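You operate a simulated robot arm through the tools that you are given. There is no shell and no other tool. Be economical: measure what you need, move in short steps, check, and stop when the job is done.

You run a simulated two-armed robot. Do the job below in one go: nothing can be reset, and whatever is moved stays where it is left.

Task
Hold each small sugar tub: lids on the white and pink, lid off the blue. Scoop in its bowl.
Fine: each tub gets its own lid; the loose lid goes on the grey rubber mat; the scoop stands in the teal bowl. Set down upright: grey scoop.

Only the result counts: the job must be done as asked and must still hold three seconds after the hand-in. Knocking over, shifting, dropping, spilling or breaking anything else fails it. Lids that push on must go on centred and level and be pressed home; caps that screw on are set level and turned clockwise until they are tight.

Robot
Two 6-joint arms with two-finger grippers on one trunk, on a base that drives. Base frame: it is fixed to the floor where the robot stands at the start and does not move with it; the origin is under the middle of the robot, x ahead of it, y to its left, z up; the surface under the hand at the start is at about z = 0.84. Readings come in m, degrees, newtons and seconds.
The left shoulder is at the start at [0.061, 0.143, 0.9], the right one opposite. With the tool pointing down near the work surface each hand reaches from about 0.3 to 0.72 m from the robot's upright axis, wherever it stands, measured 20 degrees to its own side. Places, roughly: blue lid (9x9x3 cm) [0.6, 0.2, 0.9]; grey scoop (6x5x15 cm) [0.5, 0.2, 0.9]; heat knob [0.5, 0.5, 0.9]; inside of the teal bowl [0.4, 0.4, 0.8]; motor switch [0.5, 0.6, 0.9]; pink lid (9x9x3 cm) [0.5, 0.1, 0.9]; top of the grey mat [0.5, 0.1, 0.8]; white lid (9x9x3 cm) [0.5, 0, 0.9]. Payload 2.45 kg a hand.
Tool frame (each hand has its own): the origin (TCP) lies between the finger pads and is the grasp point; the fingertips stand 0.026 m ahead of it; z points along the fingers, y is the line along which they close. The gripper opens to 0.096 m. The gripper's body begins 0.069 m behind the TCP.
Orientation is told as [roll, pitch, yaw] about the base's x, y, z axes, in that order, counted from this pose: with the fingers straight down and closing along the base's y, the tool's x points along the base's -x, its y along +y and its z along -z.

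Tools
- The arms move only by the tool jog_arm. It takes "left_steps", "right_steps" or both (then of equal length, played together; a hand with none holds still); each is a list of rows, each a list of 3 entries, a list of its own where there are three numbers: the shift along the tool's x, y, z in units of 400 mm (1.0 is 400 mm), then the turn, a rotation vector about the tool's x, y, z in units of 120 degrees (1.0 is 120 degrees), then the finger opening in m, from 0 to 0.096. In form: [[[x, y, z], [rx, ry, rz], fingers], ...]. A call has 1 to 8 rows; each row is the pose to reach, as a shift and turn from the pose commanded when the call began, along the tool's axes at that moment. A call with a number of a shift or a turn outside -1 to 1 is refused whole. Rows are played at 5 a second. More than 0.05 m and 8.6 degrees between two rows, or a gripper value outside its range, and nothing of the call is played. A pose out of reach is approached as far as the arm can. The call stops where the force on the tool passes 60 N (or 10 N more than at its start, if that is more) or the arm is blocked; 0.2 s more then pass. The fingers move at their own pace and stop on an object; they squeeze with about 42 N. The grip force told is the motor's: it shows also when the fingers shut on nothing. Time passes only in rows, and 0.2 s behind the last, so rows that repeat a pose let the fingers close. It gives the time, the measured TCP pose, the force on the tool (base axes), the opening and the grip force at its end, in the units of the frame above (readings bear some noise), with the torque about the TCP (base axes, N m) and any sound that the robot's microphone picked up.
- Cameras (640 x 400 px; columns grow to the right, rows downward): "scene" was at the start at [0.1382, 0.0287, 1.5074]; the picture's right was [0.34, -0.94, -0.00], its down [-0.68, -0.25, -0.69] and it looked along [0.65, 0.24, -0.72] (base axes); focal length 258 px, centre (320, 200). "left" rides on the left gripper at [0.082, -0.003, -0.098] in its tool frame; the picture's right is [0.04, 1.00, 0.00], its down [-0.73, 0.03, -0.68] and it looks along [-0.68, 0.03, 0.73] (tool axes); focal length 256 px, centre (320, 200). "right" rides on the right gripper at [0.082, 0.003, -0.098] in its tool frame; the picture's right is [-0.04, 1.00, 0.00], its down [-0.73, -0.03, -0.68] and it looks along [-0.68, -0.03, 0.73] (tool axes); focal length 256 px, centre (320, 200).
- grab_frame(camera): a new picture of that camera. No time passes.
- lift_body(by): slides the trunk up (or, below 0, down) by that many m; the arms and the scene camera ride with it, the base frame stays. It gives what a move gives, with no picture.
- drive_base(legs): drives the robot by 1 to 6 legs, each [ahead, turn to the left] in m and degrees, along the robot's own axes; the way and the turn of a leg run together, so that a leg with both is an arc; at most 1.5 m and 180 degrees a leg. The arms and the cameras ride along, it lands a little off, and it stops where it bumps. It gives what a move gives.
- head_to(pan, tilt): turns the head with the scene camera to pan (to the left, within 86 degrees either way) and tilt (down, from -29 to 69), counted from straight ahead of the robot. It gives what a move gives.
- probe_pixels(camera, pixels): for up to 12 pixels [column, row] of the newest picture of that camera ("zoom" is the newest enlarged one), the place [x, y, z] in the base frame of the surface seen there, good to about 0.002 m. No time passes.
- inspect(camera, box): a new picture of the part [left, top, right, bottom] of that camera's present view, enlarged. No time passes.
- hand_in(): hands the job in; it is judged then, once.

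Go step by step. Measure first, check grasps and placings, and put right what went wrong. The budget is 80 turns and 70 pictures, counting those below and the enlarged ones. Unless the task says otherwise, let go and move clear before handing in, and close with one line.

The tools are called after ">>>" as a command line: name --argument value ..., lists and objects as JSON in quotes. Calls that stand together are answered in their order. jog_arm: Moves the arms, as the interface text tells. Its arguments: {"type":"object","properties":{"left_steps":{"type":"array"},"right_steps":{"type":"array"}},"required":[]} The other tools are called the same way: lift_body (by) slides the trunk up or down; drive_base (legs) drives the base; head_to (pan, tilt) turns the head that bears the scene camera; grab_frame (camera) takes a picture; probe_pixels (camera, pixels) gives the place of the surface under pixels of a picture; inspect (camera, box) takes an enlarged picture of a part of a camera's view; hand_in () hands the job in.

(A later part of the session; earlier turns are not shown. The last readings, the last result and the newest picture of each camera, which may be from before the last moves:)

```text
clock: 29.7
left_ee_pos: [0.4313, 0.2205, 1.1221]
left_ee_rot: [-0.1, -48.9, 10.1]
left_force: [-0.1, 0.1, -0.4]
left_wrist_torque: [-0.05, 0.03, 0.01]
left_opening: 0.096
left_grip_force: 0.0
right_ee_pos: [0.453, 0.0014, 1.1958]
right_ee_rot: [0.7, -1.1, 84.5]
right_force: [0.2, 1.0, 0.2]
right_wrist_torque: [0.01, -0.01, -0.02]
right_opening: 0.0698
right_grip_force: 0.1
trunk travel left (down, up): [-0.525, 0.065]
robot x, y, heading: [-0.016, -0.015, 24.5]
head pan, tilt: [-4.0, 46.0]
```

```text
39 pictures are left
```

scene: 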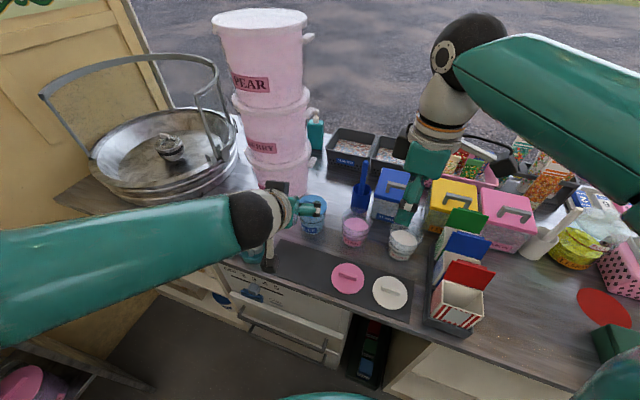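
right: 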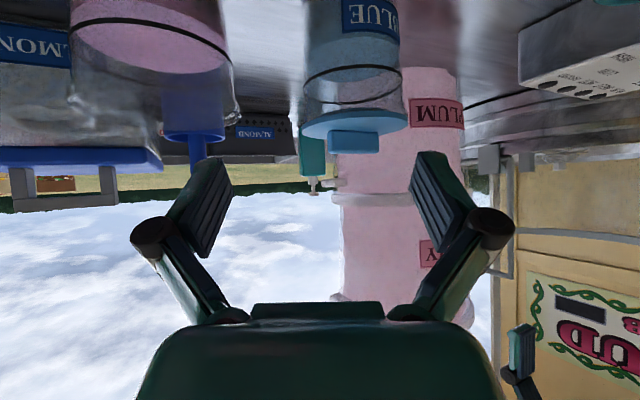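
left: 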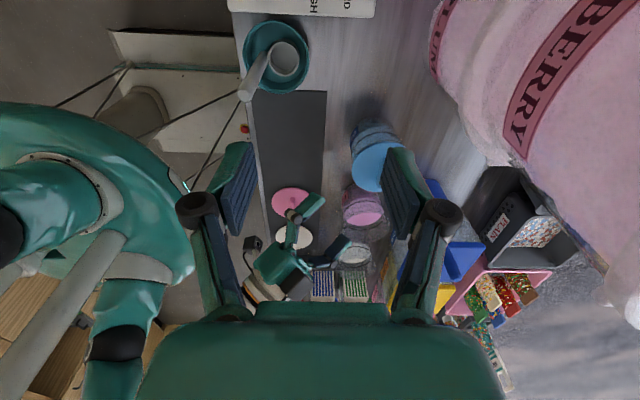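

The left forearm passes over the panel and scoop side. I'll measure where it lies to judge clearance before lowering.

>>> probe_pixels --camera "scene" --pixels '[[258, 215], [225, 220], [225, 245], [130, 240], [130, 290], [20, 270], [20, 330], [295, 208], [264, 265], [440, 55], [465, 80], [600, 120]]'

>>> grab_frame --camera "right"

```text
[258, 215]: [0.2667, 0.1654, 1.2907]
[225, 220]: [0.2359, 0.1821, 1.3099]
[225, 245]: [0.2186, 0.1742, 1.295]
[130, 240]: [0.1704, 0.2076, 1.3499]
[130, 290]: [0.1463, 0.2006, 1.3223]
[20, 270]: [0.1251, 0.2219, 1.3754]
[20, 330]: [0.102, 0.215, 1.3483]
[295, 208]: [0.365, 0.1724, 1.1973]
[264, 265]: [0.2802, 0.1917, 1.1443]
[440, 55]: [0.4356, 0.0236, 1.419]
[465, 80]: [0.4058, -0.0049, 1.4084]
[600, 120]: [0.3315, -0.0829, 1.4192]
```

```text
38 pictures are left
```

right: 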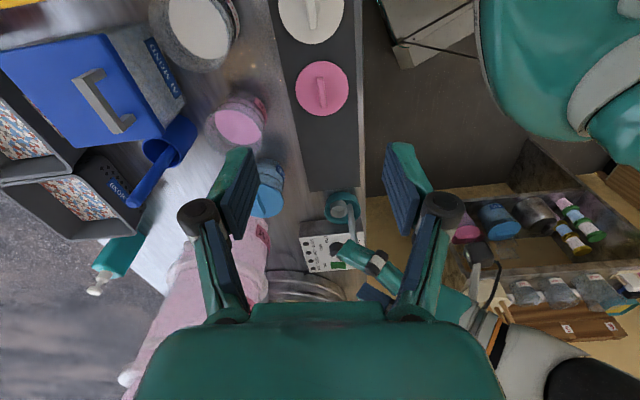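

The forearm actually rises steeply back toward the robot (0.17, 0.21, 1.35), so the scoop is clear. I'll lower the left hand to the pre-grasp point.

>>> jog_arm --left_steps '[[[0.051, -0.0045, 0.095], [0, 0, 0], 0.096], [[0.103, -0.009, 0.19], [0, 0, 0], 0.096], [[0.154, -0.0135, 0.285], [0, 0, 0], 0.096], [[0.206, -0.018, 0.38], [0, 0, 0], 0.096], [[0.206, -0.018, 0.38], [0, 0, 0], 0.096]]'

>>> grab_frame --camera "left"

>>> grab_frame --camera "scene"

```text
clock: 30.9
left_ee_pos: [0.4925, 0.2236, 0.9598]
left_ee_rot: [-0.1, -48.8, 10.1]
left_force: [-0.9, -0.8, 0.3]
left_wrist_torque: [0.01, -0.04, 0.02]
left_opening: 0.0962
left_grip_force: 0.1
right_ee_pos: [0.4516, 0.0012, 1.1964]
right_ee_rot: [0.6, -1.1, 84.5]
right_force: [0.3, -0.2, -0.2]
right_wrist_torque: [-0.02, 0.01, -0.04]
right_opening: 0.0697
right_grip_force: 0.0
trunk travel left (down, up): [-0.525, 0.065]
robot x, y, heading: [-0.0156, -0.0145, 24.4]
head pan, tilt: [-4.0, 46.0]
```

```text
37 pictures are left
```

left: 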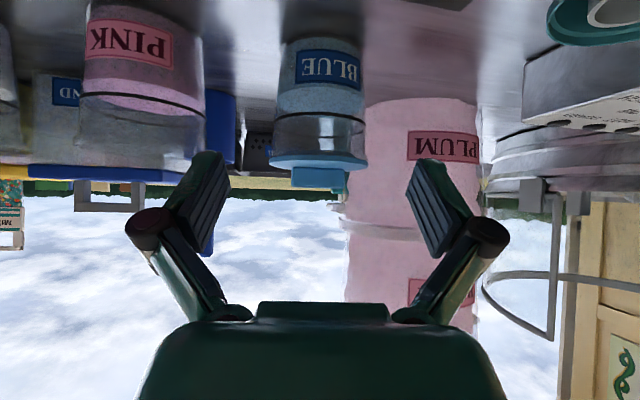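

```text
36 pictures are left
```

scene: 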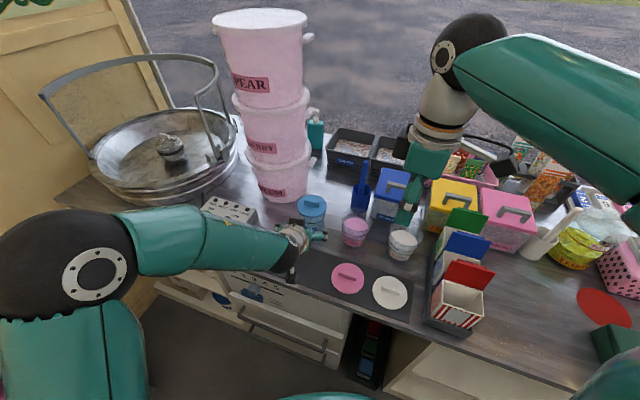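

The pre-grasp is exact, and in the left view the tub is centred between the fingers at column about 321. I'll check the forearm's height near the scoop before advancing.

>>> probe_pixels --camera "scene" --pixels '[[278, 240], [250, 235], [200, 225], [150, 225], [70, 240], [288, 262], [250, 268]]'

```text
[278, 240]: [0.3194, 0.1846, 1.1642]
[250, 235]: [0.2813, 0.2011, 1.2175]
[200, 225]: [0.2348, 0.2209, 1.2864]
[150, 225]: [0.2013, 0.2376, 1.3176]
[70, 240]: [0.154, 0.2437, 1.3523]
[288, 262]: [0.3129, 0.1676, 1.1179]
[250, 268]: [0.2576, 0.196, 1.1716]
```

Forearm is well clear (z over 1.11). I'll advance 13 cm along the tool to straddle the tub.

>>> jog_arm --left_steps '[[[0, 0, 0.085], [0, 0, 0], 0.096], [[0, 0, 0.17], [0, 0, 0], 0.096], [[0, 0, 0.25], [0, 0, 0], 0.096], [[0, 0, 0.325], [0, 0, 0], 0.096], [[0, 0, 0.325], [0, 0, 0], 0.096]]'

>>> grab_frame --camera "left"

>>> inspect --camera "scene" --box '[230, 170, 390, 270]'

```text
clock: 32.1
left_ee_pos: [0.5901, 0.2409, 0.8755]
left_ee_rot: [0.0, -48.9, 10.1]
left_force: [-1.1, 1.1, -0.3]
left_wrist_torque: [0.02, -0.01, -0.02]
left_opening: 0.096
left_grip_force: 0.1
right_ee_pos: [0.4526, -0.0001, 1.1961]
right_ee_rot: [0.7, -1.1, 84.5]
right_force: [-1.1, 0.1, 0.4]
right_wrist_torque: [-0.02, -0.01, 0.06]
right_opening: 0.07
right_grip_force: 0.0
trunk travel left (down, up): [-0.525, 0.065]
robot x, y, heading: [-0.0178, -0.0168, 24.4]
head pan, tilt: [-4.0, 46.0]
```

```text
35 pictures are left
```

left: 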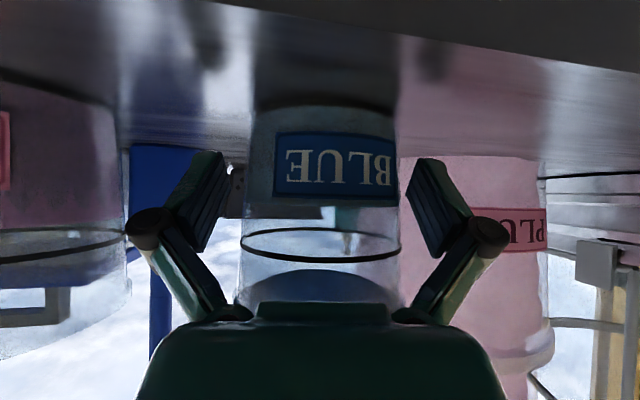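

```text
4.00 times, centred on (310, 220) of scene
```

zoom: 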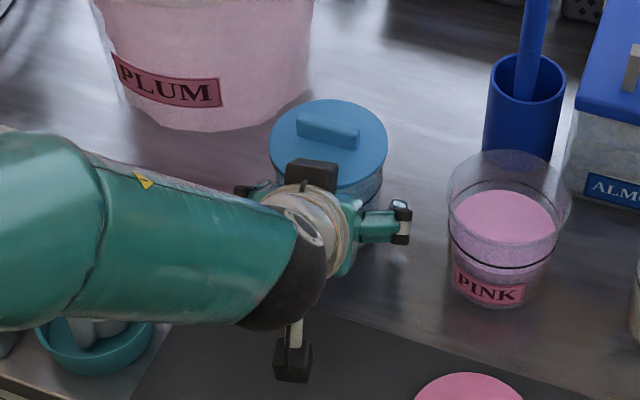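

The tub lies between the fingers. I'll close on it, and probe the black block near the lid edge.

>>> probe_pixels --camera "zoom" --pixels '[[312, 170], [300, 168], [330, 175], [328, 135], [310, 128], [350, 140]]'

>>> jog_arm --left_steps '[[[0, 0, 0], [0, 0, 0], 0.08], [[0, 0, 0], [0, 0, 0], 0.07], [[0, 0, 0], [0, 0, 0], 0.06], [[0, 0, 0], [0, 0, 0], 0.06], [[0, 0, 0], [0, 0, 0], 0.06]]'

>>> inspect --camera "scene" --box '[230, 170, 390, 270]'

```text
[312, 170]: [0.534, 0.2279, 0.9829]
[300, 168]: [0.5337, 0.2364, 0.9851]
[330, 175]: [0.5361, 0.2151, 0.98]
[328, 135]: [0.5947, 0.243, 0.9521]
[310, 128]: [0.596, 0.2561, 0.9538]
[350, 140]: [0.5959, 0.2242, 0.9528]
```

```text
clock: 33.3
left_ee_pos: [0.5893, 0.2409, 0.8747]
left_ee_rot: [0.0, -49.0, 10.1]
left_force: [-0.9, 2.6, 2.1]
left_wrist_torque: [0.52, 0.02, 0.04]
left_opening: 0.0789
left_grip_force: 41.6
right_ee_pos: [0.4543, 0.0013, 1.1958]
right_ee_rot: [0.7, -1.1, 84.5]
right_force: [1.6, -0.3, 0.7]
right_wrist_torque: [0.01, 0.01, 0.0]
right_opening: 0.0702
right_grip_force: 0.1
trunk travel left (down, up): [-0.525, 0.065]
robot x, y, heading: [-0.0171, -0.0167, 24.7]
head pan, tilt: [-4.0, 46.0]
```

```text
4.00 times, centred on (310, 220) of scene
```

zoom: 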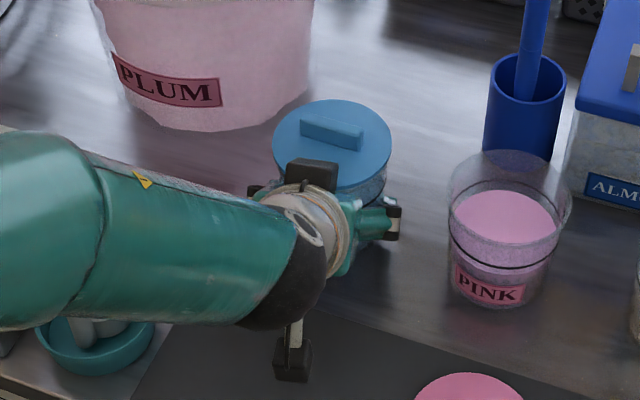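

The tub is held (opening 0.0789, grip 41.6 N). I'll re-measure the knob after the small shift.

>>> probe_pixels --camera "zoom" --pixels '[[305, 122], [330, 130], [358, 136], [332, 124], [328, 135], [300, 128], [362, 143], [331, 145]]'

>>> inspect --camera "right" --box '[200, 100, 360, 200]'

```text
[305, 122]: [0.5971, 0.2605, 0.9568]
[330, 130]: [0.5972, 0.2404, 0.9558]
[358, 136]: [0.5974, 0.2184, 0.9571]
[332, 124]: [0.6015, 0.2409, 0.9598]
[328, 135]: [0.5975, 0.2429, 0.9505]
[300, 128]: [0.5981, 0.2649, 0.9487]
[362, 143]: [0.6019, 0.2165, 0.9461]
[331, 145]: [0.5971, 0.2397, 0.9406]
```

```text
4.00 times, centred on (280, 150) of right
```

zoom: 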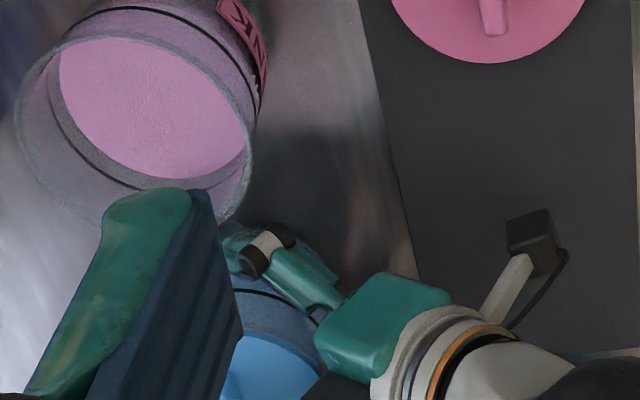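

The blue knob's front face is at x≈0.597, its centre about (0.602, 0.240) and its top at 0.958. I'll bring the right hand above it, levelled and yawed to 90°.

>>> jog_arm --right_steps '[[[-0.09, -0.045, 0.03], [0.001, 0.0013, -0.0066], 0.05], [[-0.18, -0.09, 0.06], [0.002, 0.0026, -0.013], 0.05], [[-0.27, -0.134, 0.09], [0.003, 0.004, -0.02], 0.05], [[-0.36, -0.178, 0.14], [0.0035, 0.005, -0.026], 0.05], [[-0.45, -0.223, 0.2], [0.004, 0.0066, -0.033], 0.05], [[-0.54, -0.268, 0.27], [0.005, 0.008, -0.04], 0.05], [[-0.63, -0.312, 0.34], [0.0058, 0.0092, -0.046], 0.05], [[-0.63, -0.312, 0.34], [0.0058, 0.0092, -0.046], 0.05]]'

>>> grab_frame --camera "right"

```text
clock: 35.1
left_ee_pos: [0.5902, 0.2405, 0.8746]
left_ee_rot: [0.1, -48.9, 10.0]
left_force: [-0.3, -2.3, 3.4]
left_wrist_torque: [0.37, 0.05, 0.05]
left_opening: 0.0787
left_grip_force: 42.1
right_ee_pos: [0.5562, 0.1948, 1.079]
right_ee_rot: [-0.1, -0.1, 90.0]
right_force: [0.2, 0.3, -0.8]
right_wrist_torque: [-0.01, -0.03, 0.02]
right_opening: 0.0498
right_grip_force: 0.0
right hand out of reach, approached as far as the arm can: row 6, 7, 8
trunk travel left (down, up): [-0.525, 0.065]
robot x, y, heading: [-0.0159, -0.0177, 24.5]
head pan, tilt: [-4.0, 46.0]
```

```text
31 pictures are left
```

right: 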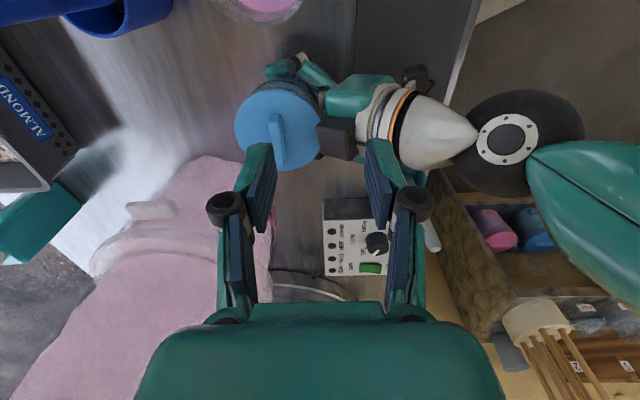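

The target is just beyond the right arm's reach with a vertical tool. Leaning the hand 15° about the closing axis keeps the pads flat on the knob and brings the wrist closer, so I'll go to 4 cm above the grasp point.

>>> jog_arm --right_steps '[[[-0.0375, -0.038, 0.062], [0, -0.042, 0], 0.05], [[-0.075, -0.077, 0.123], [0, -0.083, 0], 0.05], [[-0.1125, -0.115, 0.185], [0, -0.125, 0], 0.05], [[-0.1125, -0.115, 0.185], [0, -0.125, 0], 0.05]]'

>>> grab_frame --camera "right"

>>> inspect --camera "scene" --box '[230, 150, 390, 250]'

```text
clock: 36.1
left_ee_pos: [0.5897, 0.2411, 0.8753]
left_ee_rot: [0.0, -48.9, 9.9]
left_force: [-0.9, -1.0, 2.7]
left_wrist_torque: [0.4, 0.03, 0.02]
left_opening: 0.0785
left_grip_force: 41.8
right_ee_pos: [0.6046, 0.2414, 1.0068]
right_ee_rot: [-0.1, -15.1, 90.0]
right_force: [-0.4, 0.2, -0.9]
right_wrist_torque: [0.03, 0.02, 0.01]
right_opening: 0.0498
right_grip_force: 0.0
trunk travel left (down, up): [-0.525, 0.065]
robot x, y, heading: [-0.0156, -0.0177, 24.5]
head pan, tilt: [-4.0, 46.0]
```

```text
30 pictures are left
```

right: 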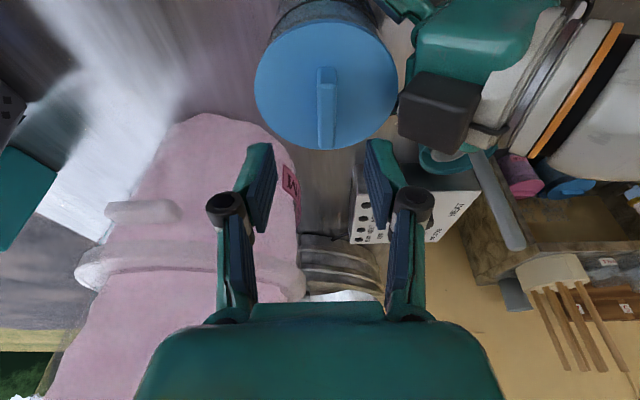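

```text
4.00 times, centred on (310, 200) of scene
```

zoom: 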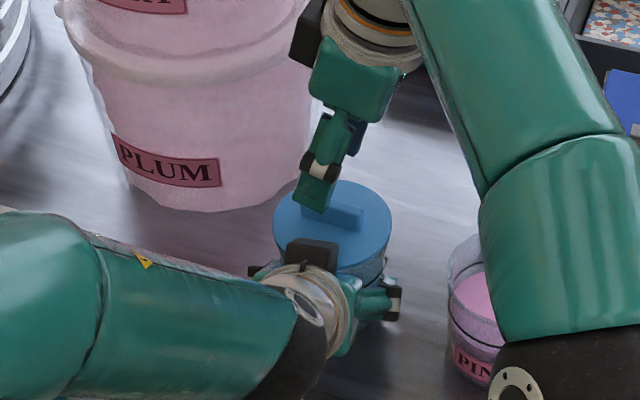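

In the right view the knob spans columns 317–337. I'll probe its edges to centre the fingers.

>>> probe_pixels --camera "right" --pixels '[[320, 90], [334, 90], [327, 90], [320, 130], [334, 130], [327, 142], [326, 70], [258, 90], [396, 90], [300, 100], [350, 100]]'

```text
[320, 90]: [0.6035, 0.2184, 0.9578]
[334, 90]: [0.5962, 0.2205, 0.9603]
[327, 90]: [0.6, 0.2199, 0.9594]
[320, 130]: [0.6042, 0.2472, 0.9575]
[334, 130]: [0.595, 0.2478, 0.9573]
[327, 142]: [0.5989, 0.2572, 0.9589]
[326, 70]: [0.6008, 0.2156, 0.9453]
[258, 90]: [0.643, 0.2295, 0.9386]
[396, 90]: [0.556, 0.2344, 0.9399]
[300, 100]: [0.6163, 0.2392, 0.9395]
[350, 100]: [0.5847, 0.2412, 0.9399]
```

The knob centre is (0.600, 0.2395). I'll correct, descend to just above the plate and close on the knob.

>>> jog_arm --right_steps '[[[0.01, 0.012, 0.03], [0, 0, 0], 0.04], [[0.02, 0.012, 0.06], [0, 0, 0], 0.04], [[0.0288, 0.012, 0.088], [0, 0, 0], 0.04], [[0.0288, 0.012, 0.088], [0, 0, 0], 0.04], [[0.0288, 0.012, 0.088], [0, 0, 0], 0.0], [[0.0288, 0.012, 0.088], [0, 0, 0], 0.0], [[0.0288, 0.012, 0.088], [0, 0, 0], 0.0]]'

>>> grab_frame --camera "right"

```text
clock: 37.7
left_ee_pos: [0.591, 0.2426, 0.8759]
left_ee_rot: [0.1, -49.1, 10.0]
left_force: [29.0, 3.7, -0.3]
left_wrist_torque: [0.5, 1.26, 0.71]
left_opening: 0.0778
left_grip_force: 42.1
right_ee_pos: [0.6076, 0.2465, 0.9715]
right_ee_rot: [0.4, -14.9, 90.1]
right_force: [-30.7, 1.4, 11.5]
right_wrist_torque: [-0.18, 1.01, -0.72]
right_opening: 0.0111
right_grip_force: 38.4
right hand out of reach, approached as far as the arm can: row 1, 2, 3, 4, 5, 6, 7
trunk travel left (down, up): [-0.525, 0.065]
robot x, y, heading: [-0.0139, -0.0177, 24.3]
head pan, tilt: [-4.0, 46.0]
```

```text
28 pictures are left
```

right: 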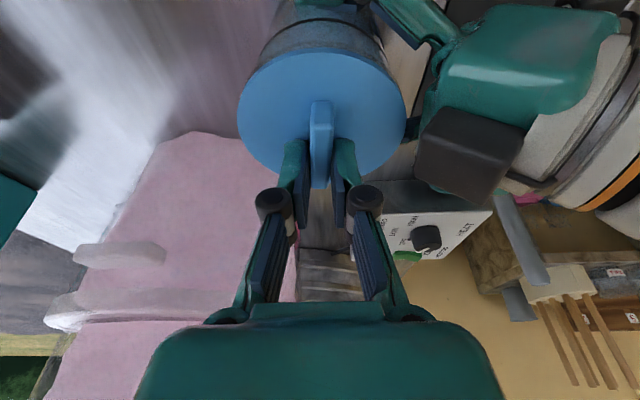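

The fingers have gripped the knob (opening 0.0111), with some sideways preload between the hands. I'll pull straight up in small steps.

>>> jog_arm --right_steps '[[[-0.0032, 0, -0.012], [0, 0, 0], 0.0], [[-0.0065, 0, -0.024], [0, 0, 0], 0.0], [[-0.01, 0, -0.036], [0, 0, 0], 0.0], [[-0.013, 0, -0.0485], [0, 0, 0], 0.0], [[-0.0195, 0, -0.073], [0, 0, 0], 0.0], [[-0.026, 0, -0.097], [0, 0, 0], 0.0]]'

>>> inspect --camera "scene" --box '[230, 150, 390, 250]'

```text
clock: 39.1
left_ee_pos: [0.5895, 0.2409, 0.8738]
left_ee_rot: [0.0, -48.9, 10.1]
left_force: [2.5, 3.9, 12.9]
left_wrist_torque: [0.27, -1.02, 0.15]
left_opening: 0.0779
left_grip_force: 41.9
right_ee_pos: [0.6055, 0.2408, 1.0059]
right_ee_rot: [-0.2, -15.0, 90.1]
right_force: [-0.3, -0.2, -0.1]
right_wrist_torque: [0.01, 0.02, -0.03]
right_opening: 0.0098
right_grip_force: 37.3
right hand out of reach, approached as far as the arm can: row 4, 5, 6
trunk travel left (down, up): [-0.525, 0.065]
robot x, y, heading: [-0.017, -0.0169, 24.4]
head pan, tilt: [-4.0, 46.0]
heard: snap
```

```text
4.00 times, centred on (310, 200) of scene
```

zoom: 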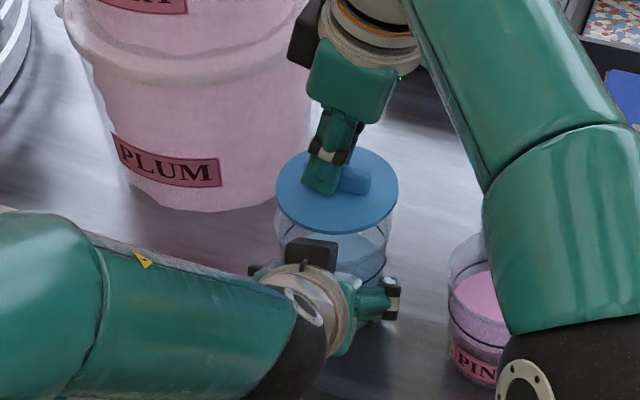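

A snap was heard and the blue lid is off, held by the right hand. I'll swing it right and level it, then open the left hand and back out.

>>> jog_arm --right_steps '[[[0.03, 0.014, -0.06], [0, 0, 0], 0.0], [[0.1, 0.045, -0.09], [0, 0.03, 0], 0.0], [[0.17, 0.075, -0.12], [0, 0.062, 0], 0.0], [[0.24, 0.106, -0.155], [0, 0.094, 0], 0.0], [[0.312, 0.1375, -0.187], [0, 0.125, 0], 0.0]]'

>>> jog_arm --left_steps '[[[0, 0, 0], [0, 0, 0], 0.085], [[0, 0, 0], [0, 0, 0], 0.096], [[0, 0, 0], [0, 0, 0], 0.096], [[0, 0, -0.05], [0, 0, 0], 0.096], [[0, 0, -0.13], [0, 0, 0], 0.096], [[0, 0, -0.23], [0, 0, 0], 0.096], [[0, 0, -0.325], [0, 0, 0], 0.096]]'

>>> grab_frame --camera "scene"

```text
clock: 40.3
left_ee_pos: [0.5914, 0.2398, 0.873]
left_ee_rot: [-0.1, -48.7, 9.9]
left_force: [1.6, -2.5, 5.6]
left_wrist_torque: [0.11, -0.53, -0.18]
left_opening: 0.0775
left_grip_force: 42.0
right_ee_pos: [0.5913, 0.1306, 1.0904]
right_ee_rot: [1.3, 0.4, 90.0]
right_force: [0.7, 0.0, 0.0]
right_wrist_torque: [-0.06, 0.03, 0.0]
right_opening: 0.0099
right_grip_force: 37.1
right hand out of reach, approached as far as the arm can: row 1, 2, 3, 4, 5
trunk travel left (down, up): [-0.525, 0.065]
robot x, y, heading: [-0.0201, -0.0188, 24.5]
head pan, tilt: [-4.0, 46.0]
```

```text
clock: 41.9
left_ee_pos: [0.4929, 0.2237, 0.9596]
left_ee_rot: [0.0, -48.8, 10.0]
left_force: [-0.6, 1.0, 0.0]
left_wrist_torque: [0.0, 0.02, 0.03]
left_opening: 0.0964
left_grip_force: 0.1
right_ee_pos: [0.5907, 0.1287, 1.0931]
right_ee_rot: [1.2, 0.3, 89.9]
right_force: [-0.2, -1.2, -0.4]
right_wrist_torque: [-0.01, -0.01, 0.0]
right_opening: 0.0097
right_grip_force: 37.1
trunk travel left (down, up): [-0.525, 0.065]
robot x, y, heading: [-0.0149, -0.0154, 24.5]
head pan, tilt: [-4.0, 46.0]
```

```text
26 pictures are left
```

scene: 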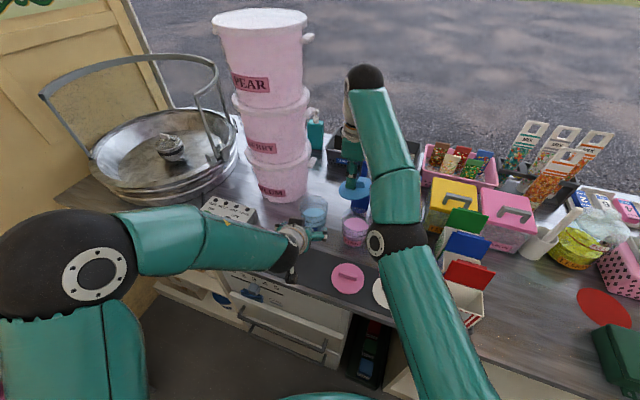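

The blue tub stands open and free. I'll raise the left hand and move it aside, then bring the lid (leaned back 15° so it is level again) above the free mat spot at (0.453, 0.19).

>>> jog_arm --left_steps '[[[-0.075, 0, -0.066], [0, 0, 0], 0.096], [[-0.15, 0, -0.131], [0, 0, 0], 0.096], [[-0.226, 0, -0.197], [0, 0, 0], 0.096], [[-0.301, 0, -0.263], [0, 0, 0], 0.096], [[-0.288, 0.105, -0.2775], [0, 0, 0], 0.096], [[-0.275, 0.21, -0.292], [0, 0, 0], 0.096], [[-0.262, 0.315, -0.3065], [0, 0, 0], 0.096], [[-0.25, 0.42, -0.321], [0, 0, 0], 0.096]]'

>>> jog_arm --right_steps '[[[-0.0335, 0.069, 0.0465], [0.002, -0.025, 0], 0.0], [[-0.067, 0.138, 0.093], [0.004, -0.05, 0], 0.0], [[-0.1, 0.207, 0.14], [0.006, -0.075, 0], 0.0], [[-0.134, 0.276, 0.186], [0.008, -0.1, 0], 0.0], [[-0.1675, 0.345, 0.2325], [0.01, -0.125, 0], 0.0], [[-0.1675, 0.345, 0.2325], [0.01, -0.125, 0], 0.0]]'

>>> grab_frame --camera "scene"

```text
clock: 43.7
left_ee_pos: [0.4325, 0.3839, 1.1221]
left_ee_rot: [-0.2, -48.9, 10.1]
left_force: [-0.2, 0.5, -0.1]
left_wrist_torque: [0.03, 0.0, 0.02]
left_opening: 0.0959
left_grip_force: 0.2
right_ee_pos: [0.5908, 0.1292, 1.0919]
right_ee_rot: [1.2, 0.3, 90.0]
right_force: [0.7, 0.5, -0.2]
right_wrist_torque: [-0.03, -0.03, 0.0]
right_opening: 0.0097
right_grip_force: 37.8
trunk travel left (down, up): [-0.525, 0.065]
robot x, y, heading: [-0.0117, -0.0167, 24.5]
head pan, tilt: [-4.0, 46.0]
```

```text
clock: 45.1
left_ee_pos: [0.4322, 0.3839, 1.1213]
left_ee_rot: [0.0, -48.7, 10.0]
left_force: [-0.9, 0.3, -0.1]
left_wrist_torque: [-0.01, -0.01, 0.0]
left_opening: 0.096
left_grip_force: 0.1
right_ee_pos: [0.5233, 0.205, 1.1473]
right_ee_rot: [2.6, -9.1, 90.2]
right_force: [1.0, 0.2, -0.6]
right_wrist_torque: [-0.03, 0.0, 0.01]
right_opening: 0.0098
right_grip_force: 37.5
right hand out of reach, approached as far as the arm can: row 1, 2, 3, 4, 5, 6
trunk travel left (down, up): [-0.525, 0.065]
robot x, y, heading: [-0.0151, -0.0151, 24.2]
head pan, tilt: [-4.0, 46.0]
```

```text
25 pictures are left
```

scene: 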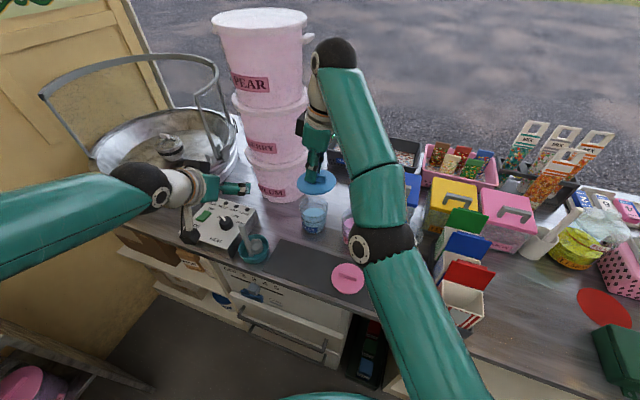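

The right arm has drifted into an awkward branch near a yaw limit. The lid is round, so its yaw is free: I'll turn the hand about its own axis back toward the robot's forward direction and re-read.

>>> jog_arm --right_steps '[[[0.02, 0.02, 0], [0, 0, 0.0625], 0.0], [[0.04, 0.04, 0], [0, 0, 0.125], 0.0], [[0.06, 0.06, 0], [0, 0, 0.1875], 0.0], [[0.08, 0.08, 0], [0, 0, 0.25], 0.0], [[0.1, 0.1, 0], [0, 0, 0.3125], 0.0], [[0.12, 0.12, 0], [0, 0, 0.375], 0.0], [[0.14, 0.14, 0], [0, 0, 0.4375], 0.0], [[0.14, 0.14, 0], [0, 0, 0.4375], 0.0]]'

>>> grab_frame --camera "scene"

```text
clock: 46.9
left_ee_pos: [0.432, 0.3852, 1.1213]
left_ee_rot: [-0.2, -48.8, 10.1]
left_force: [0.3, 2.0, 0.1]
left_wrist_torque: [-0.02, -0.06, -0.04]
left_opening: 0.0958
left_grip_force: 0.1
right_ee_pos: [0.4646, 0.1462, 1.1413]
right_ee_rot: [8.8, -3.9, 37.3]
right_force: [-2.0, 0.4, -4.6]
right_wrist_torque: [-0.01, -0.09, -0.04]
right_opening: 0.0099
right_grip_force: 37.3
right hand out of reach, approached as far as the arm can: row 1, 2, 3, 4, 5, 6
trunk travel left (down, up): [-0.525, 0.065]
robot x, y, heading: [-0.0135, -0.0156, 24.8]
head pan, tilt: [-4.0, 46.0]
```

```text
24 pictures are left
```

scene: 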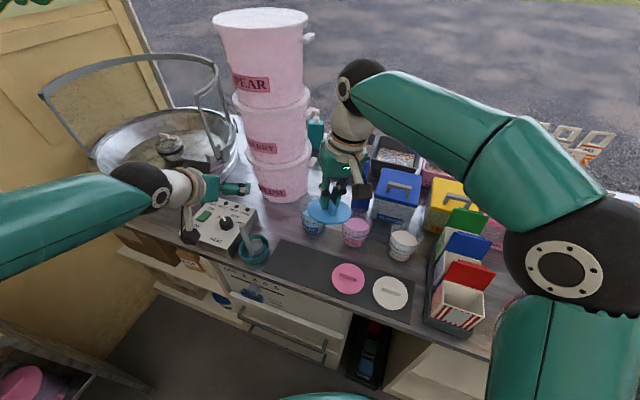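

The arm is back in its good branch. I'll correct the tilt to (0, -15, 37) so the lid is level, and move over the mat spot.

>>> jog_arm --right_steps '[[[-0.015, 0.027, 0.05], [0.018, -0.023, 0], 0.0], [[-0.03, 0.054, 0.1], [0.037, -0.046, 0], 0.0], [[-0.045, 0.08, 0.15], [0.055, -0.07, 0], 0.0], [[-0.06, 0.107, 0.2], [0.073, -0.0925, 0], 0.0], [[-0.06, 0.107, 0.2], [0.073, -0.0925, 0], 0.0]]'

>>> inspect --camera "scene" --box '[230, 160, 430, 300]'

```text
clock: 48.1
left_ee_pos: [0.4309, 0.3833, 1.1222]
left_ee_rot: [0.0, -48.8, 9.9]
left_force: [1.1, 0.7, 0.3]
left_wrist_torque: [0.0, 0.04, 0.01]
left_opening: 0.096
left_grip_force: 0.1
right_ee_pos: [0.449, 0.2056, 1.0688]
right_ee_rot: [0.1, -14.7, 36.8]
right_force: [0.2, -0.1, -0.7]
right_wrist_torque: [0.0, 0.01, -0.01]
right_opening: 0.0097
right_grip_force: 37.2
trunk travel left (down, up): [-0.525, 0.065]
robot x, y, heading: [-0.0115, -0.0167, 24.5]
head pan, tilt: [-4.0, 46.0]
```

```text
2.86 times, centred on (330, 230) of scene
```

zoom: 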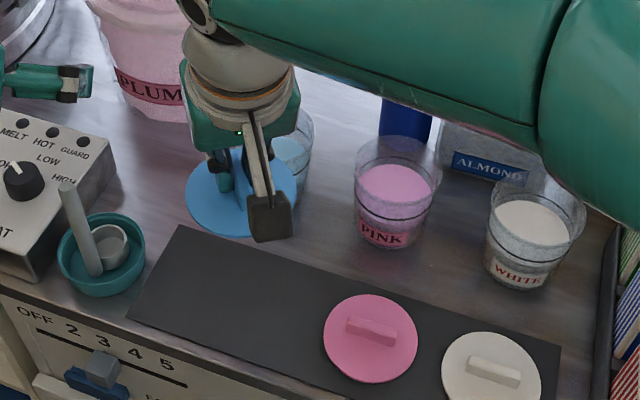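

Everything now reads properly. I'll probe the held lid's plane and the mat corners at (180,228) and (132,317).

>>> probe_pixels --camera "zoom" --pixels '[[195, 210], [225, 232], [212, 180], [288, 180], [235, 200], [240, 150], [200, 190], [182, 230], [135, 316], [290, 275], [236, 225], [290, 200]]'

```text
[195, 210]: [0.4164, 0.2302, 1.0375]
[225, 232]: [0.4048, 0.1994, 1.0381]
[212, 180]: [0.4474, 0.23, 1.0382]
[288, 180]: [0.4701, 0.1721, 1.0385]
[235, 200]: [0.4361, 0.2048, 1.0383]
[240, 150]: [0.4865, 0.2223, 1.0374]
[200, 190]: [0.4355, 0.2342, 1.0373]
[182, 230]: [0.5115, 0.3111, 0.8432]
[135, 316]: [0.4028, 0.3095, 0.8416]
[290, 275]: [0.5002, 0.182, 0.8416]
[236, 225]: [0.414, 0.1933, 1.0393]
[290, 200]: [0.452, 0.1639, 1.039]
```

The held lid is level (top at 1.038 throughout), centred at (0.445, 0.200). I'll lower it onto the mat at (0.455, 0.200).

>>> jog_arm --right_steps '[[[0.0215, -0.0033, 0.099], [0, 0, 0], 0.0], [[0.043, -0.0066, 0.198], [0, 0, 0], 0.0], [[0.0644, -0.01, 0.297], [0, 0, 0], 0.0], [[0.083, -0.013, 0.3825], [0, 0, 0], 0.0], [[0.0926, -0.0143, 0.4275], [0, 0, 0], 0.0], [[0.096, -0.015, 0.443], [0, 0, 0], 0.0], [[0.0975, -0.015, 0.45], [0, 0, 0], 0.0]]'

>>> inspect --camera "scene" --box '[230, 200, 390, 300]'

```text
clock: 49.7
left_ee_pos: [0.4316, 0.3851, 1.1224]
left_ee_rot: [-0.1, -48.8, 10.0]
left_force: [-0.4, 0.1, -0.1]
left_wrist_torque: [-0.02, 0.01, 0.02]
left_opening: 0.096
left_grip_force: 0.1
right_ee_pos: [0.4592, 0.206, 0.8843]
right_ee_rot: [0.1, -14.7, 36.6]
right_force: [-0.8, -0.5, 0.3]
right_wrist_torque: [-0.03, -0.01, 0.0]
right_opening: 0.0097
right_grip_force: 37.4
trunk travel left (down, up): [-0.525, 0.065]
robot x, y, heading: [-0.0156, -0.0155, 24.7]
head pan, tilt: [-4.0, 46.0]
```

```text
4.00 times, centred on (310, 250) of scene
```

zoom: 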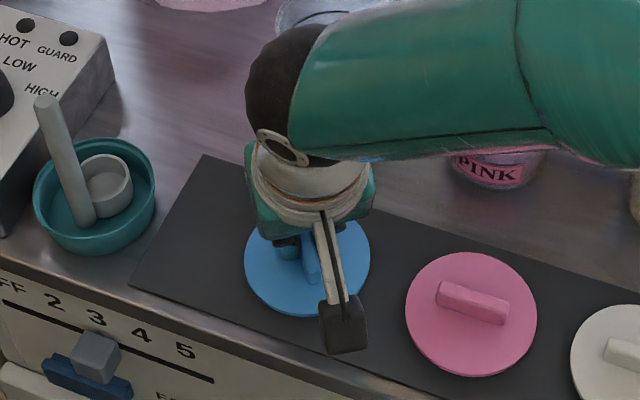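

There is no contact yet. I'll lower in 1 mm steps.

>>> jog_arm --right_steps '[[[0.0006, 0, 0.0024], [0, 0, 0], 0.0], [[0.0013, 0, 0.0048], [0, 0, 0], 0.0], [[0.0019, 0, 0.0072], [0, 0, 0], 0.0], [[0.0019, 0, 0.0072], [0, 0, 0], 0.0]]'

>>> probe_pixels --camera "zoom" --pixels '[[270, 290], [260, 250], [355, 250], [300, 305], [440, 330], [475, 296]]'

```text
clock: 50.7
left_ee_pos: [0.43, 0.383, 1.1233]
left_ee_rot: [0.0, -48.9, 10.0]
left_force: [0.1, 0.3, 0.2]
left_wrist_torque: [-0.03, 0.0, -0.03]
left_opening: 0.0959
left_grip_force: 0.1
right_ee_pos: [0.4608, 0.206, 0.8825]
right_ee_rot: [0.3, -15.0, 36.7]
right_force: [-4.7, 0.2, 18.0]
right_wrist_torque: [0.02, 0.08, -0.03]
right_opening: 0.0096
right_grip_force: 37.5
trunk travel left (down, up): [-0.525, 0.065]
robot x, y, heading: [-0.0142, -0.0191, 24.3]
head pan, tilt: [-4.0, 46.0]
```

```text
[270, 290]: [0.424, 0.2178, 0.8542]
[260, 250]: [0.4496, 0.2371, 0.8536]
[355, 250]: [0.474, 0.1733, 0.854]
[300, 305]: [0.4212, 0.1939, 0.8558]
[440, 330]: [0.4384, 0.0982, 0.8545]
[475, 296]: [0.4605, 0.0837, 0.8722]
```

The lid rests on the mat (18 N, top at 0.854). I'll release, rise straight up and level the hand.

>>> jog_arm --right_steps '[[[-0.001, 0, -0.003], [0, 0, 0], 0.0], [[-0.001, 0, -0.004], [0, 0, 0], 0.04], [[-0.001, 0, -0.004], [0, 0, 0], 0.04], [[-0.015, 0, -0.06], [0, 0, 0], 0.04], [[-0.0365, 0, -0.14], [0, 0.041, 0], 0.04], [[-0.0635, 0, -0.242], [0, 0.082, 0], 0.04], [[-0.08, 0, -0.3], [0, 0.1235, 0], 0.04]]'

>>> inspect --camera "scene" --box '[230, 200, 430, 325]'

```text
clock: 52.3
left_ee_pos: [0.431, 0.3836, 1.1197]
left_ee_rot: [-0.1, -48.8, 10.1]
left_force: [-0.7, 0.1, -0.4]
left_wrist_torque: [-0.01, 0.01, 0.02]
left_opening: 0.0959
left_grip_force: 0.0
right_ee_pos: [0.4614, 0.2081, 1.0063]
right_ee_rot: [0.3, 0.3, 36.8]
right_force: [0.3, 0.3, 0.3]
right_wrist_torque: [0.0, -0.02, -0.01]
right_opening: 0.0401
right_grip_force: 0.2
trunk travel left (down, up): [-0.525, 0.065]
robot x, y, heading: [-0.0121, -0.0162, 24.1]
head pan, tilt: [-4.0, 46.0]
```

```text
3.20 times, centred on (330, 262) of scene
```

zoom: 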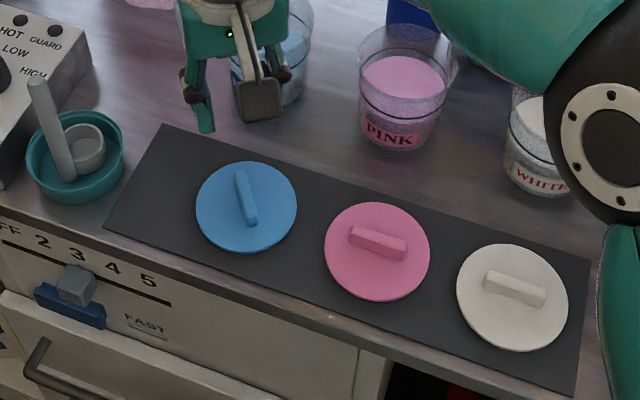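

The blue lid lies flat on the mat. I'll measure the pink and white lids from this view.

>>> probe_pixels --camera "zoom" --pixels '[[358, 230], [380, 236], [402, 243], [378, 245], [328, 255], [426, 245], [378, 206], [375, 296], [495, 276], [517, 283], [540, 291], [515, 292]]'

```text
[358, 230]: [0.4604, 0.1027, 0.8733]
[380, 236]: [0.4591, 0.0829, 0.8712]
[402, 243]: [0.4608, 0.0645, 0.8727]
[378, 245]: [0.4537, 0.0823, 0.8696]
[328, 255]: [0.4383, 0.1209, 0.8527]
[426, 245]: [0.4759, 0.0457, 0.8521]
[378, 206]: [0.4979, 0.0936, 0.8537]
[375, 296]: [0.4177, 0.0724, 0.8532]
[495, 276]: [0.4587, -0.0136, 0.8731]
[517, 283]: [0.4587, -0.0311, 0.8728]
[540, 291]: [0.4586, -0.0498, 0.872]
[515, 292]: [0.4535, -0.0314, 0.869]
```

Pink lid centre is (0.458, 0.083) and white (0.4577, -0.0315). The right hand takes the pink lid first: yaw to 90° above it.

>>> jog_arm --right_steps '[[[0.0276, -0.035, 0.0], [0, 0, -0.0634], 0.04], [[0.0553, -0.07, 0.0], [0, 0, -0.1268], 0.04], [[0.083, -0.105, 0.0], [0, 0, -0.19], 0.04], [[0.1106, -0.14, 0.03], [0, 0, -0.2535], 0.04], [[0.138, -0.175, 0.06], [0, 0, -0.317], 0.04], [[0.166, -0.21, 0.09], [0, 0, -0.38], 0.04], [[0.1935, -0.245, 0.115], [0, 0, -0.4435], 0.04], [[0.1935, -0.245, 0.115], [0, 0, -0.4435], 0.04]]'

>>> grab_frame --camera "right"

```text
clock: 54.1
left_ee_pos: [0.431, 0.3844, 1.121]
left_ee_rot: [-0.1, -48.8, 10.1]
left_force: [0.1, 0.4, -0.2]
left_wrist_torque: [-0.02, -0.02, -0.03]
left_opening: 0.0961
left_grip_force: 0.1
right_ee_pos: [0.4566, 0.0805, 0.9586]
right_ee_rot: [0.3, 0.0, 90.1]
right_force: [-0.3, -0.1, -0.4]
right_wrist_torque: [0.02, -0.01, -0.01]
right_opening: 0.04
right_grip_force: 0.0
trunk travel left (down, up): [-0.525, 0.065]
robot x, y, heading: [-0.0163, -0.0191, 24.5]
head pan, tilt: [-4.0, 46.0]
```

```text
20 pictures are left
```

right: 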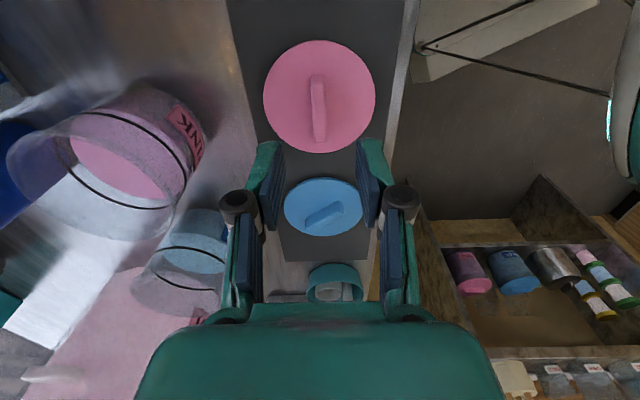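

The knob is centred between the fingers (columns 310–326). I'll descend, close, and lift slightly.

>>> jog_arm --right_steps '[[[-0.006, -0.003, 0.08], [0, 0, 0], 0.04], [[-0.006, -0.003, 0.16], [0, 0, 0], 0.04], [[-0.006, -0.003, 0.1925], [0, 0, 0], 0.04], [[-0.006, -0.003, 0.1925], [0, 0, 0], 0.0], [[-0.006, -0.003, 0.1925], [0, 0, 0], 0.0], [[-0.006, -0.003, 0.1925], [0, 0, 0], 0.0], [[-0.006, -0.003, 0.15], [0, 0, 0], 0.0], [[-0.006, -0.003, 0.1], [0, 0, 0], 0.0]]'

>>> jog_arm --right_steps '[[[0.04, 0, -0.08], [0, 0, 0], 0.0], [[0.12, -0.02, -0.16], [0, 0, 0], 0.0], [[0.2, -0.04, -0.24], [0, 0, 0], 0.0], [[0.28, -0.07, -0.3], [0, 0, 0], 0.0], [[0.36, -0.1, -0.33], [0, 0, 0], 0.0]]'

>>> inspect --camera "scene" --box '[290, 180, 450, 280]'

```text
clock: 55.9
left_ee_pos: [0.431, 0.3826, 1.1217]
left_ee_rot: [0.0, -48.7, 10.0]
left_force: [0.5, 0.4, 0.1]
left_wrist_torque: [0.03, 0.01, -0.02]
left_opening: 0.096
left_grip_force: 0.0
right_ee_pos: [0.4579, 0.083, 0.9204]
right_ee_rot: [0.3, 0.0, 90.0]
right_force: [-0.9, -0.4, -0.3]
right_wrist_torque: [0.01, 0.01, 0.03]
right_opening: 0.0095
right_grip_force: 36.8
trunk travel left (down, up): [-0.525, 0.065]
robot x, y, heading: [-0.0163, -0.0192, 24.6]
head pan, tilt: [-4.0, 46.0]
```

```text
clock: 57.1
left_ee_pos: [0.4317, 0.3825, 1.1215]
left_ee_rot: [0.0, -48.8, 9.9]
left_force: [0.0, -1.4, 0.3]
left_wrist_torque: [-0.01, 0.0, 0.0]
left_opening: 0.096
left_grip_force: 0.1
right_ee_pos: [0.4993, -0.0596, 1.0505]
right_ee_rot: [0.3, 0.0, 90.0]
right_force: [1.0, -0.5, -0.1]
right_wrist_torque: [0.01, -0.05, -0.01]
right_opening: 0.0096
right_grip_force: 36.9
trunk travel left (down, up): [-0.525, 0.065]
robot x, y, heading: [-0.017, -0.0138, 24.6]
head pan, tilt: [-4.0, 46.0]
```

```text
4.00 times, centred on (370, 230) of scene
```

zoom: 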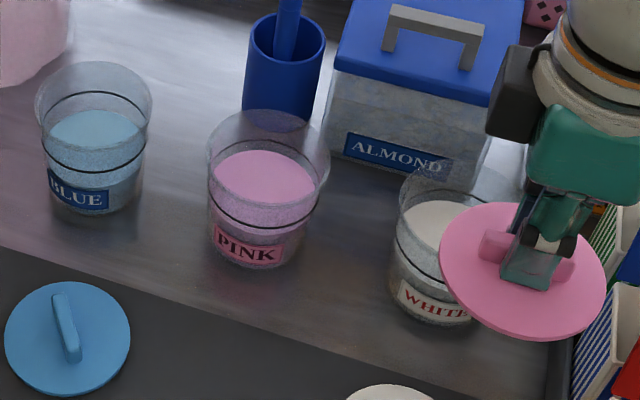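

The pink lid is held level. I'll probe the pink tub's sugar surface and rim for its centre.

>>> probe_pixels --camera "zoom" --pixels '[[217, 180], [312, 188], [262, 152], [264, 208], [208, 150], [329, 162], [270, 111], [285, 112], [240, 116], [260, 262], [95, 62], [250, 225]]'

```text
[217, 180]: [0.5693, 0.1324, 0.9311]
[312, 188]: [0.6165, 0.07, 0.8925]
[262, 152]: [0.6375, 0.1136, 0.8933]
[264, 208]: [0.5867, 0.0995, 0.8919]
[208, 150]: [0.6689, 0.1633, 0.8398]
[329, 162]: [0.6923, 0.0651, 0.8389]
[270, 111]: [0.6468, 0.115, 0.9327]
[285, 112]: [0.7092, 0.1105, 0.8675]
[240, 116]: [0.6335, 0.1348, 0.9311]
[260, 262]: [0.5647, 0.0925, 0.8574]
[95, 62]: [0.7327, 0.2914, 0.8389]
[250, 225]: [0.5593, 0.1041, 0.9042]
```

The tub centre is about (0.600, 0.107), with rim at 0.932. I'll bring the left hand over with yaw 0, still tilted, staying high.

>>> jog_arm --left_steps '[[[0.0195, -0.113, -0.01], [0.0105, 0, 0.0091], 0.096], [[0.039, -0.226, -0.019], [0.021, 0, 0.0183], 0.096], [[0.0585, -0.339, -0.029], [0.0314, 0, 0.0274], 0.096], [[0.078, -0.452, -0.039], [0.0419, 0, 0.0365], 0.096], [[0.0975, -0.565, -0.048], [0.0523, 0, 0.0457], 0.096], [[0.117, -0.678, -0.058], [0.0628, 0, 0.0548], 0.096], [[0.117, -0.678, -0.058], [0.0628, 0, 0.0548], 0.096]]'

```text
clock: 58.7
left_ee_pos: [0.433, 0.1085, 1.1002]
left_ee_rot: [-0.1, -48.8, 0.1]
left_force: [0.2, -0.8, -1.0]
left_wrist_torque: [0.0, -0.01, -0.04]
left_opening: 0.0961
left_grip_force: 0.2
right_ee_pos: [0.4987, -0.0584, 1.0503]
right_ee_rot: [0.3, 0.1, 89.9]
right_force: [-0.8, 0.2, -0.3]
right_wrist_torque: [0.0, 0.02, 0.0]
right_opening: 0.0099
right_grip_force: 37.4
trunk travel left (down, up): [-0.525, 0.065]
robot x, y, heading: [-0.0139, -0.0212, 24.5]
head pan, tilt: [-4.0, 46.0]
```

Good pose. I'll descend to the pre-grasp and look through the left camera for centring.

>>> jog_arm --left_steps '[[[0.0415, -0.001, 0.085], [0, 0, 0], 0.096], [[0.083, -0.002, 0.17], [0, 0, 0], 0.096], [[0.1245, -0.003, 0.256], [0, 0, 0], 0.096], [[0.166, -0.004, 0.341], [0, 0, 0], 0.096], [[0.166, -0.004, 0.341], [0, 0, 0], 0.096]]'

>>> grab_frame --camera "left"

```text
clock: 59.9
left_ee_pos: [0.4921, 0.1077, 0.9611]
left_ee_rot: [-0.1, -48.9, 0.1]
left_force: [0.4, -0.2, -0.2]
left_wrist_torque: [0.05, -0.01, 0.0]
left_opening: 0.0959
left_grip_force: 0.0
right_ee_pos: [0.4989, -0.0596, 1.0493]
right_ee_rot: [0.1, 0.0, 89.9]
right_force: [0.3, -0.2, 0.4]
right_wrist_torque: [-0.04, 0.01, 0.01]
right_opening: 0.0099
right_grip_force: 37.2
trunk travel left (down, up): [-0.525, 0.065]
robot x, y, heading: [-0.0168, -0.0161, 24.5]
head pan, tilt: [-4.0, 46.0]
```

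```text
18 pictures are left
```

left: 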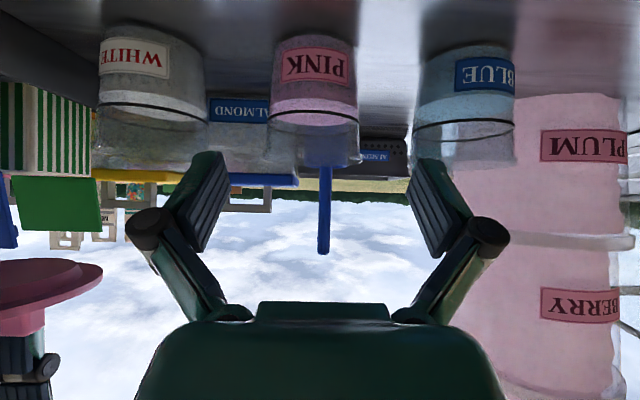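

The pink tub's axis is at column about 314, roughly 4.5 mm to the right of centre. I'll correct that while advancing 13 cm, then close.

>>> jog_arm --left_steps '[[[0, -0.011, 0.06], [0, 0, 0], 0.096], [[0, -0.011, 0.14], [0, 0, 0], 0.096], [[0, -0.011, 0.22], [0, 0, 0], 0.096], [[0, -0.011, 0.3], [0, 0, 0], 0.096], [[0, -0.011, 0.325], [0, 0, 0], 0.096], [[0, -0.011, 0.325], [0, 0, 0], 0.085], [[0, -0.011, 0.325], [0, 0, 0], 0.06], [[0, -0.011, 0.325], [0, 0, 0], 0.06]]'

>>> inspect --camera "scene" --box '[290, 180, 450, 280]'

```text
clock: 61.7
left_ee_pos: [0.5914, 0.1023, 0.8742]
left_ee_rot: [0.1, -49.0, 0.0]
left_force: [0.9, 2.9, -0.4]
left_wrist_torque: [0.23, -0.07, 0.05]
left_opening: 0.0801
left_grip_force: 42.4
right_ee_pos: [0.4996, -0.0597, 1.0496]
right_ee_rot: [0.3, 0.0, 89.9]
right_force: [0.0, -0.7, -0.4]
right_wrist_torque: [-0.03, 0.02, -0.06]
right_opening: 0.0097
right_grip_force: 37.9
trunk travel left (down, up): [-0.525, 0.065]
robot x, y, heading: [-0.0149, -0.0184, 24.4]
head pan, tilt: [-4.0, 46.0]
```

```text
4.00 times, centred on (370, 230) of scene
```

zoom: 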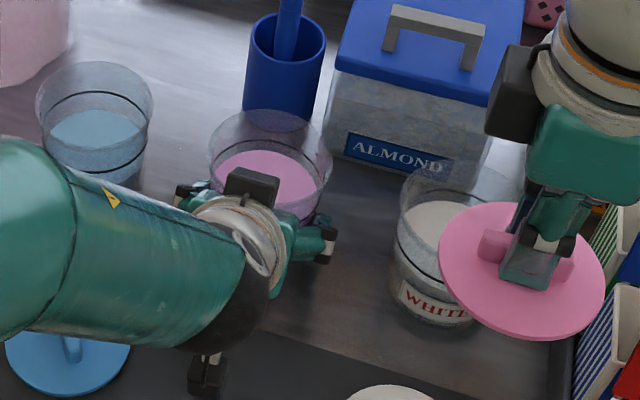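

The pink tub is held (opening 0.080). I'll probe its rim more densely to fix the x centre.

>>> probe_pixels --camera "zoom" --pixels '[[225, 124], [240, 116], [255, 112], [270, 110], [290, 112], [308, 120], [322, 132], [330, 148], [331, 165], [213, 135], [209, 150], [326, 190]]'

```text
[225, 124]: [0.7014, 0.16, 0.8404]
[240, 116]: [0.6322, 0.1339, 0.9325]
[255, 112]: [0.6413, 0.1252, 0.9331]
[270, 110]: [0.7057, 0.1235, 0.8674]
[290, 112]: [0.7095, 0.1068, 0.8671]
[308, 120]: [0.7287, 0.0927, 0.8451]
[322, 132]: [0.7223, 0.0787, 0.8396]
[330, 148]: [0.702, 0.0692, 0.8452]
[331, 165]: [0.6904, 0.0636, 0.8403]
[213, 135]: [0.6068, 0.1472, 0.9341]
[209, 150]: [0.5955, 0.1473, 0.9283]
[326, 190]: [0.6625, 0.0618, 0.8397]
```

The rim circle gives a tub centre at about (0.602, 0.1035). I'll bring the pink lid above it at z 1.03 and check through the right camera.

>>> jog_arm --right_steps '[[[-0.06, -0.09, 0.01], [0, 0, 0], 0.0], [[-0.14, -0.16, 0.02], [0, 0, 0], 0.0], [[-0.23, -0.21, 0.03], [0, 0, 0], 0.0], [[-0.32, -0.24, 0.04], [0, 0, 0], 0.0], [[-0.408, -0.256, 0.05], [0, 0, 0], 0.0], [[-0.408, -0.256, 0.05], [0, 0, 0], 0.0]]'

>>> inspect --camera "scene" --box '[300, 150, 412, 220]'

>>> grab_frame --camera "right"

```text
clock: 63.1
left_ee_pos: [0.5907, 0.1036, 0.8743]
left_ee_rot: [-0.2, -48.7, 0.1]
left_force: [0.3, -1.0, 1.1]
left_wrist_torque: [0.2, 0.12, 0.09]
left_opening: 0.0801
left_grip_force: 41.9
right_ee_pos: [0.5992, 0.1041, 1.03]
right_ee_rot: [0.4, 0.0, 89.9]
right_force: [0.4, 0.0, -0.1]
right_wrist_torque: [-0.02, 0.0, 0.02]
right_opening: 0.01
right_grip_force: 37.4
trunk travel left (down, up): [-0.525, 0.065]
robot x, y, heading: [-0.0163, -0.0183, 24.5]
head pan, tilt: [-4.0, 46.0]
```

```text
5.71 times, centred on (356, 185) of scene
```

zoom: 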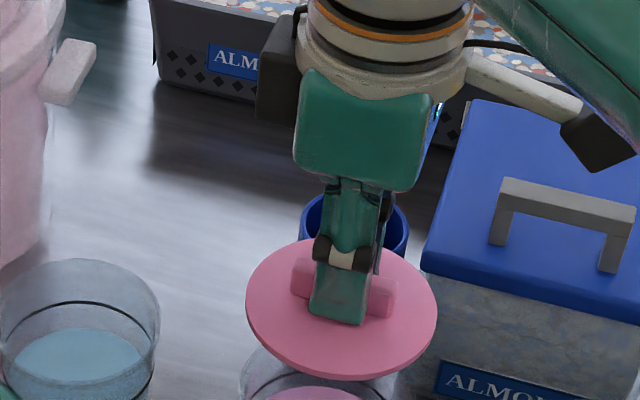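

```text
15 pictures are left
```

right: 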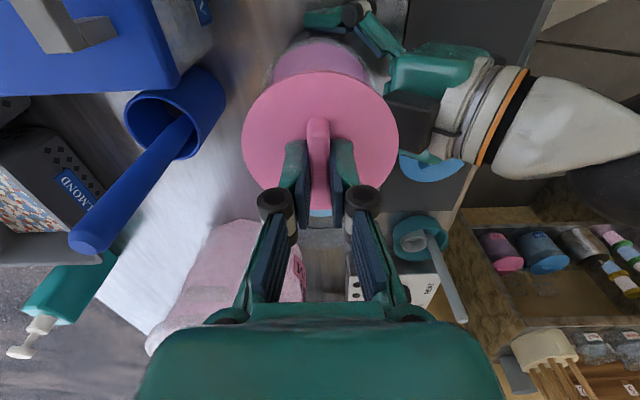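

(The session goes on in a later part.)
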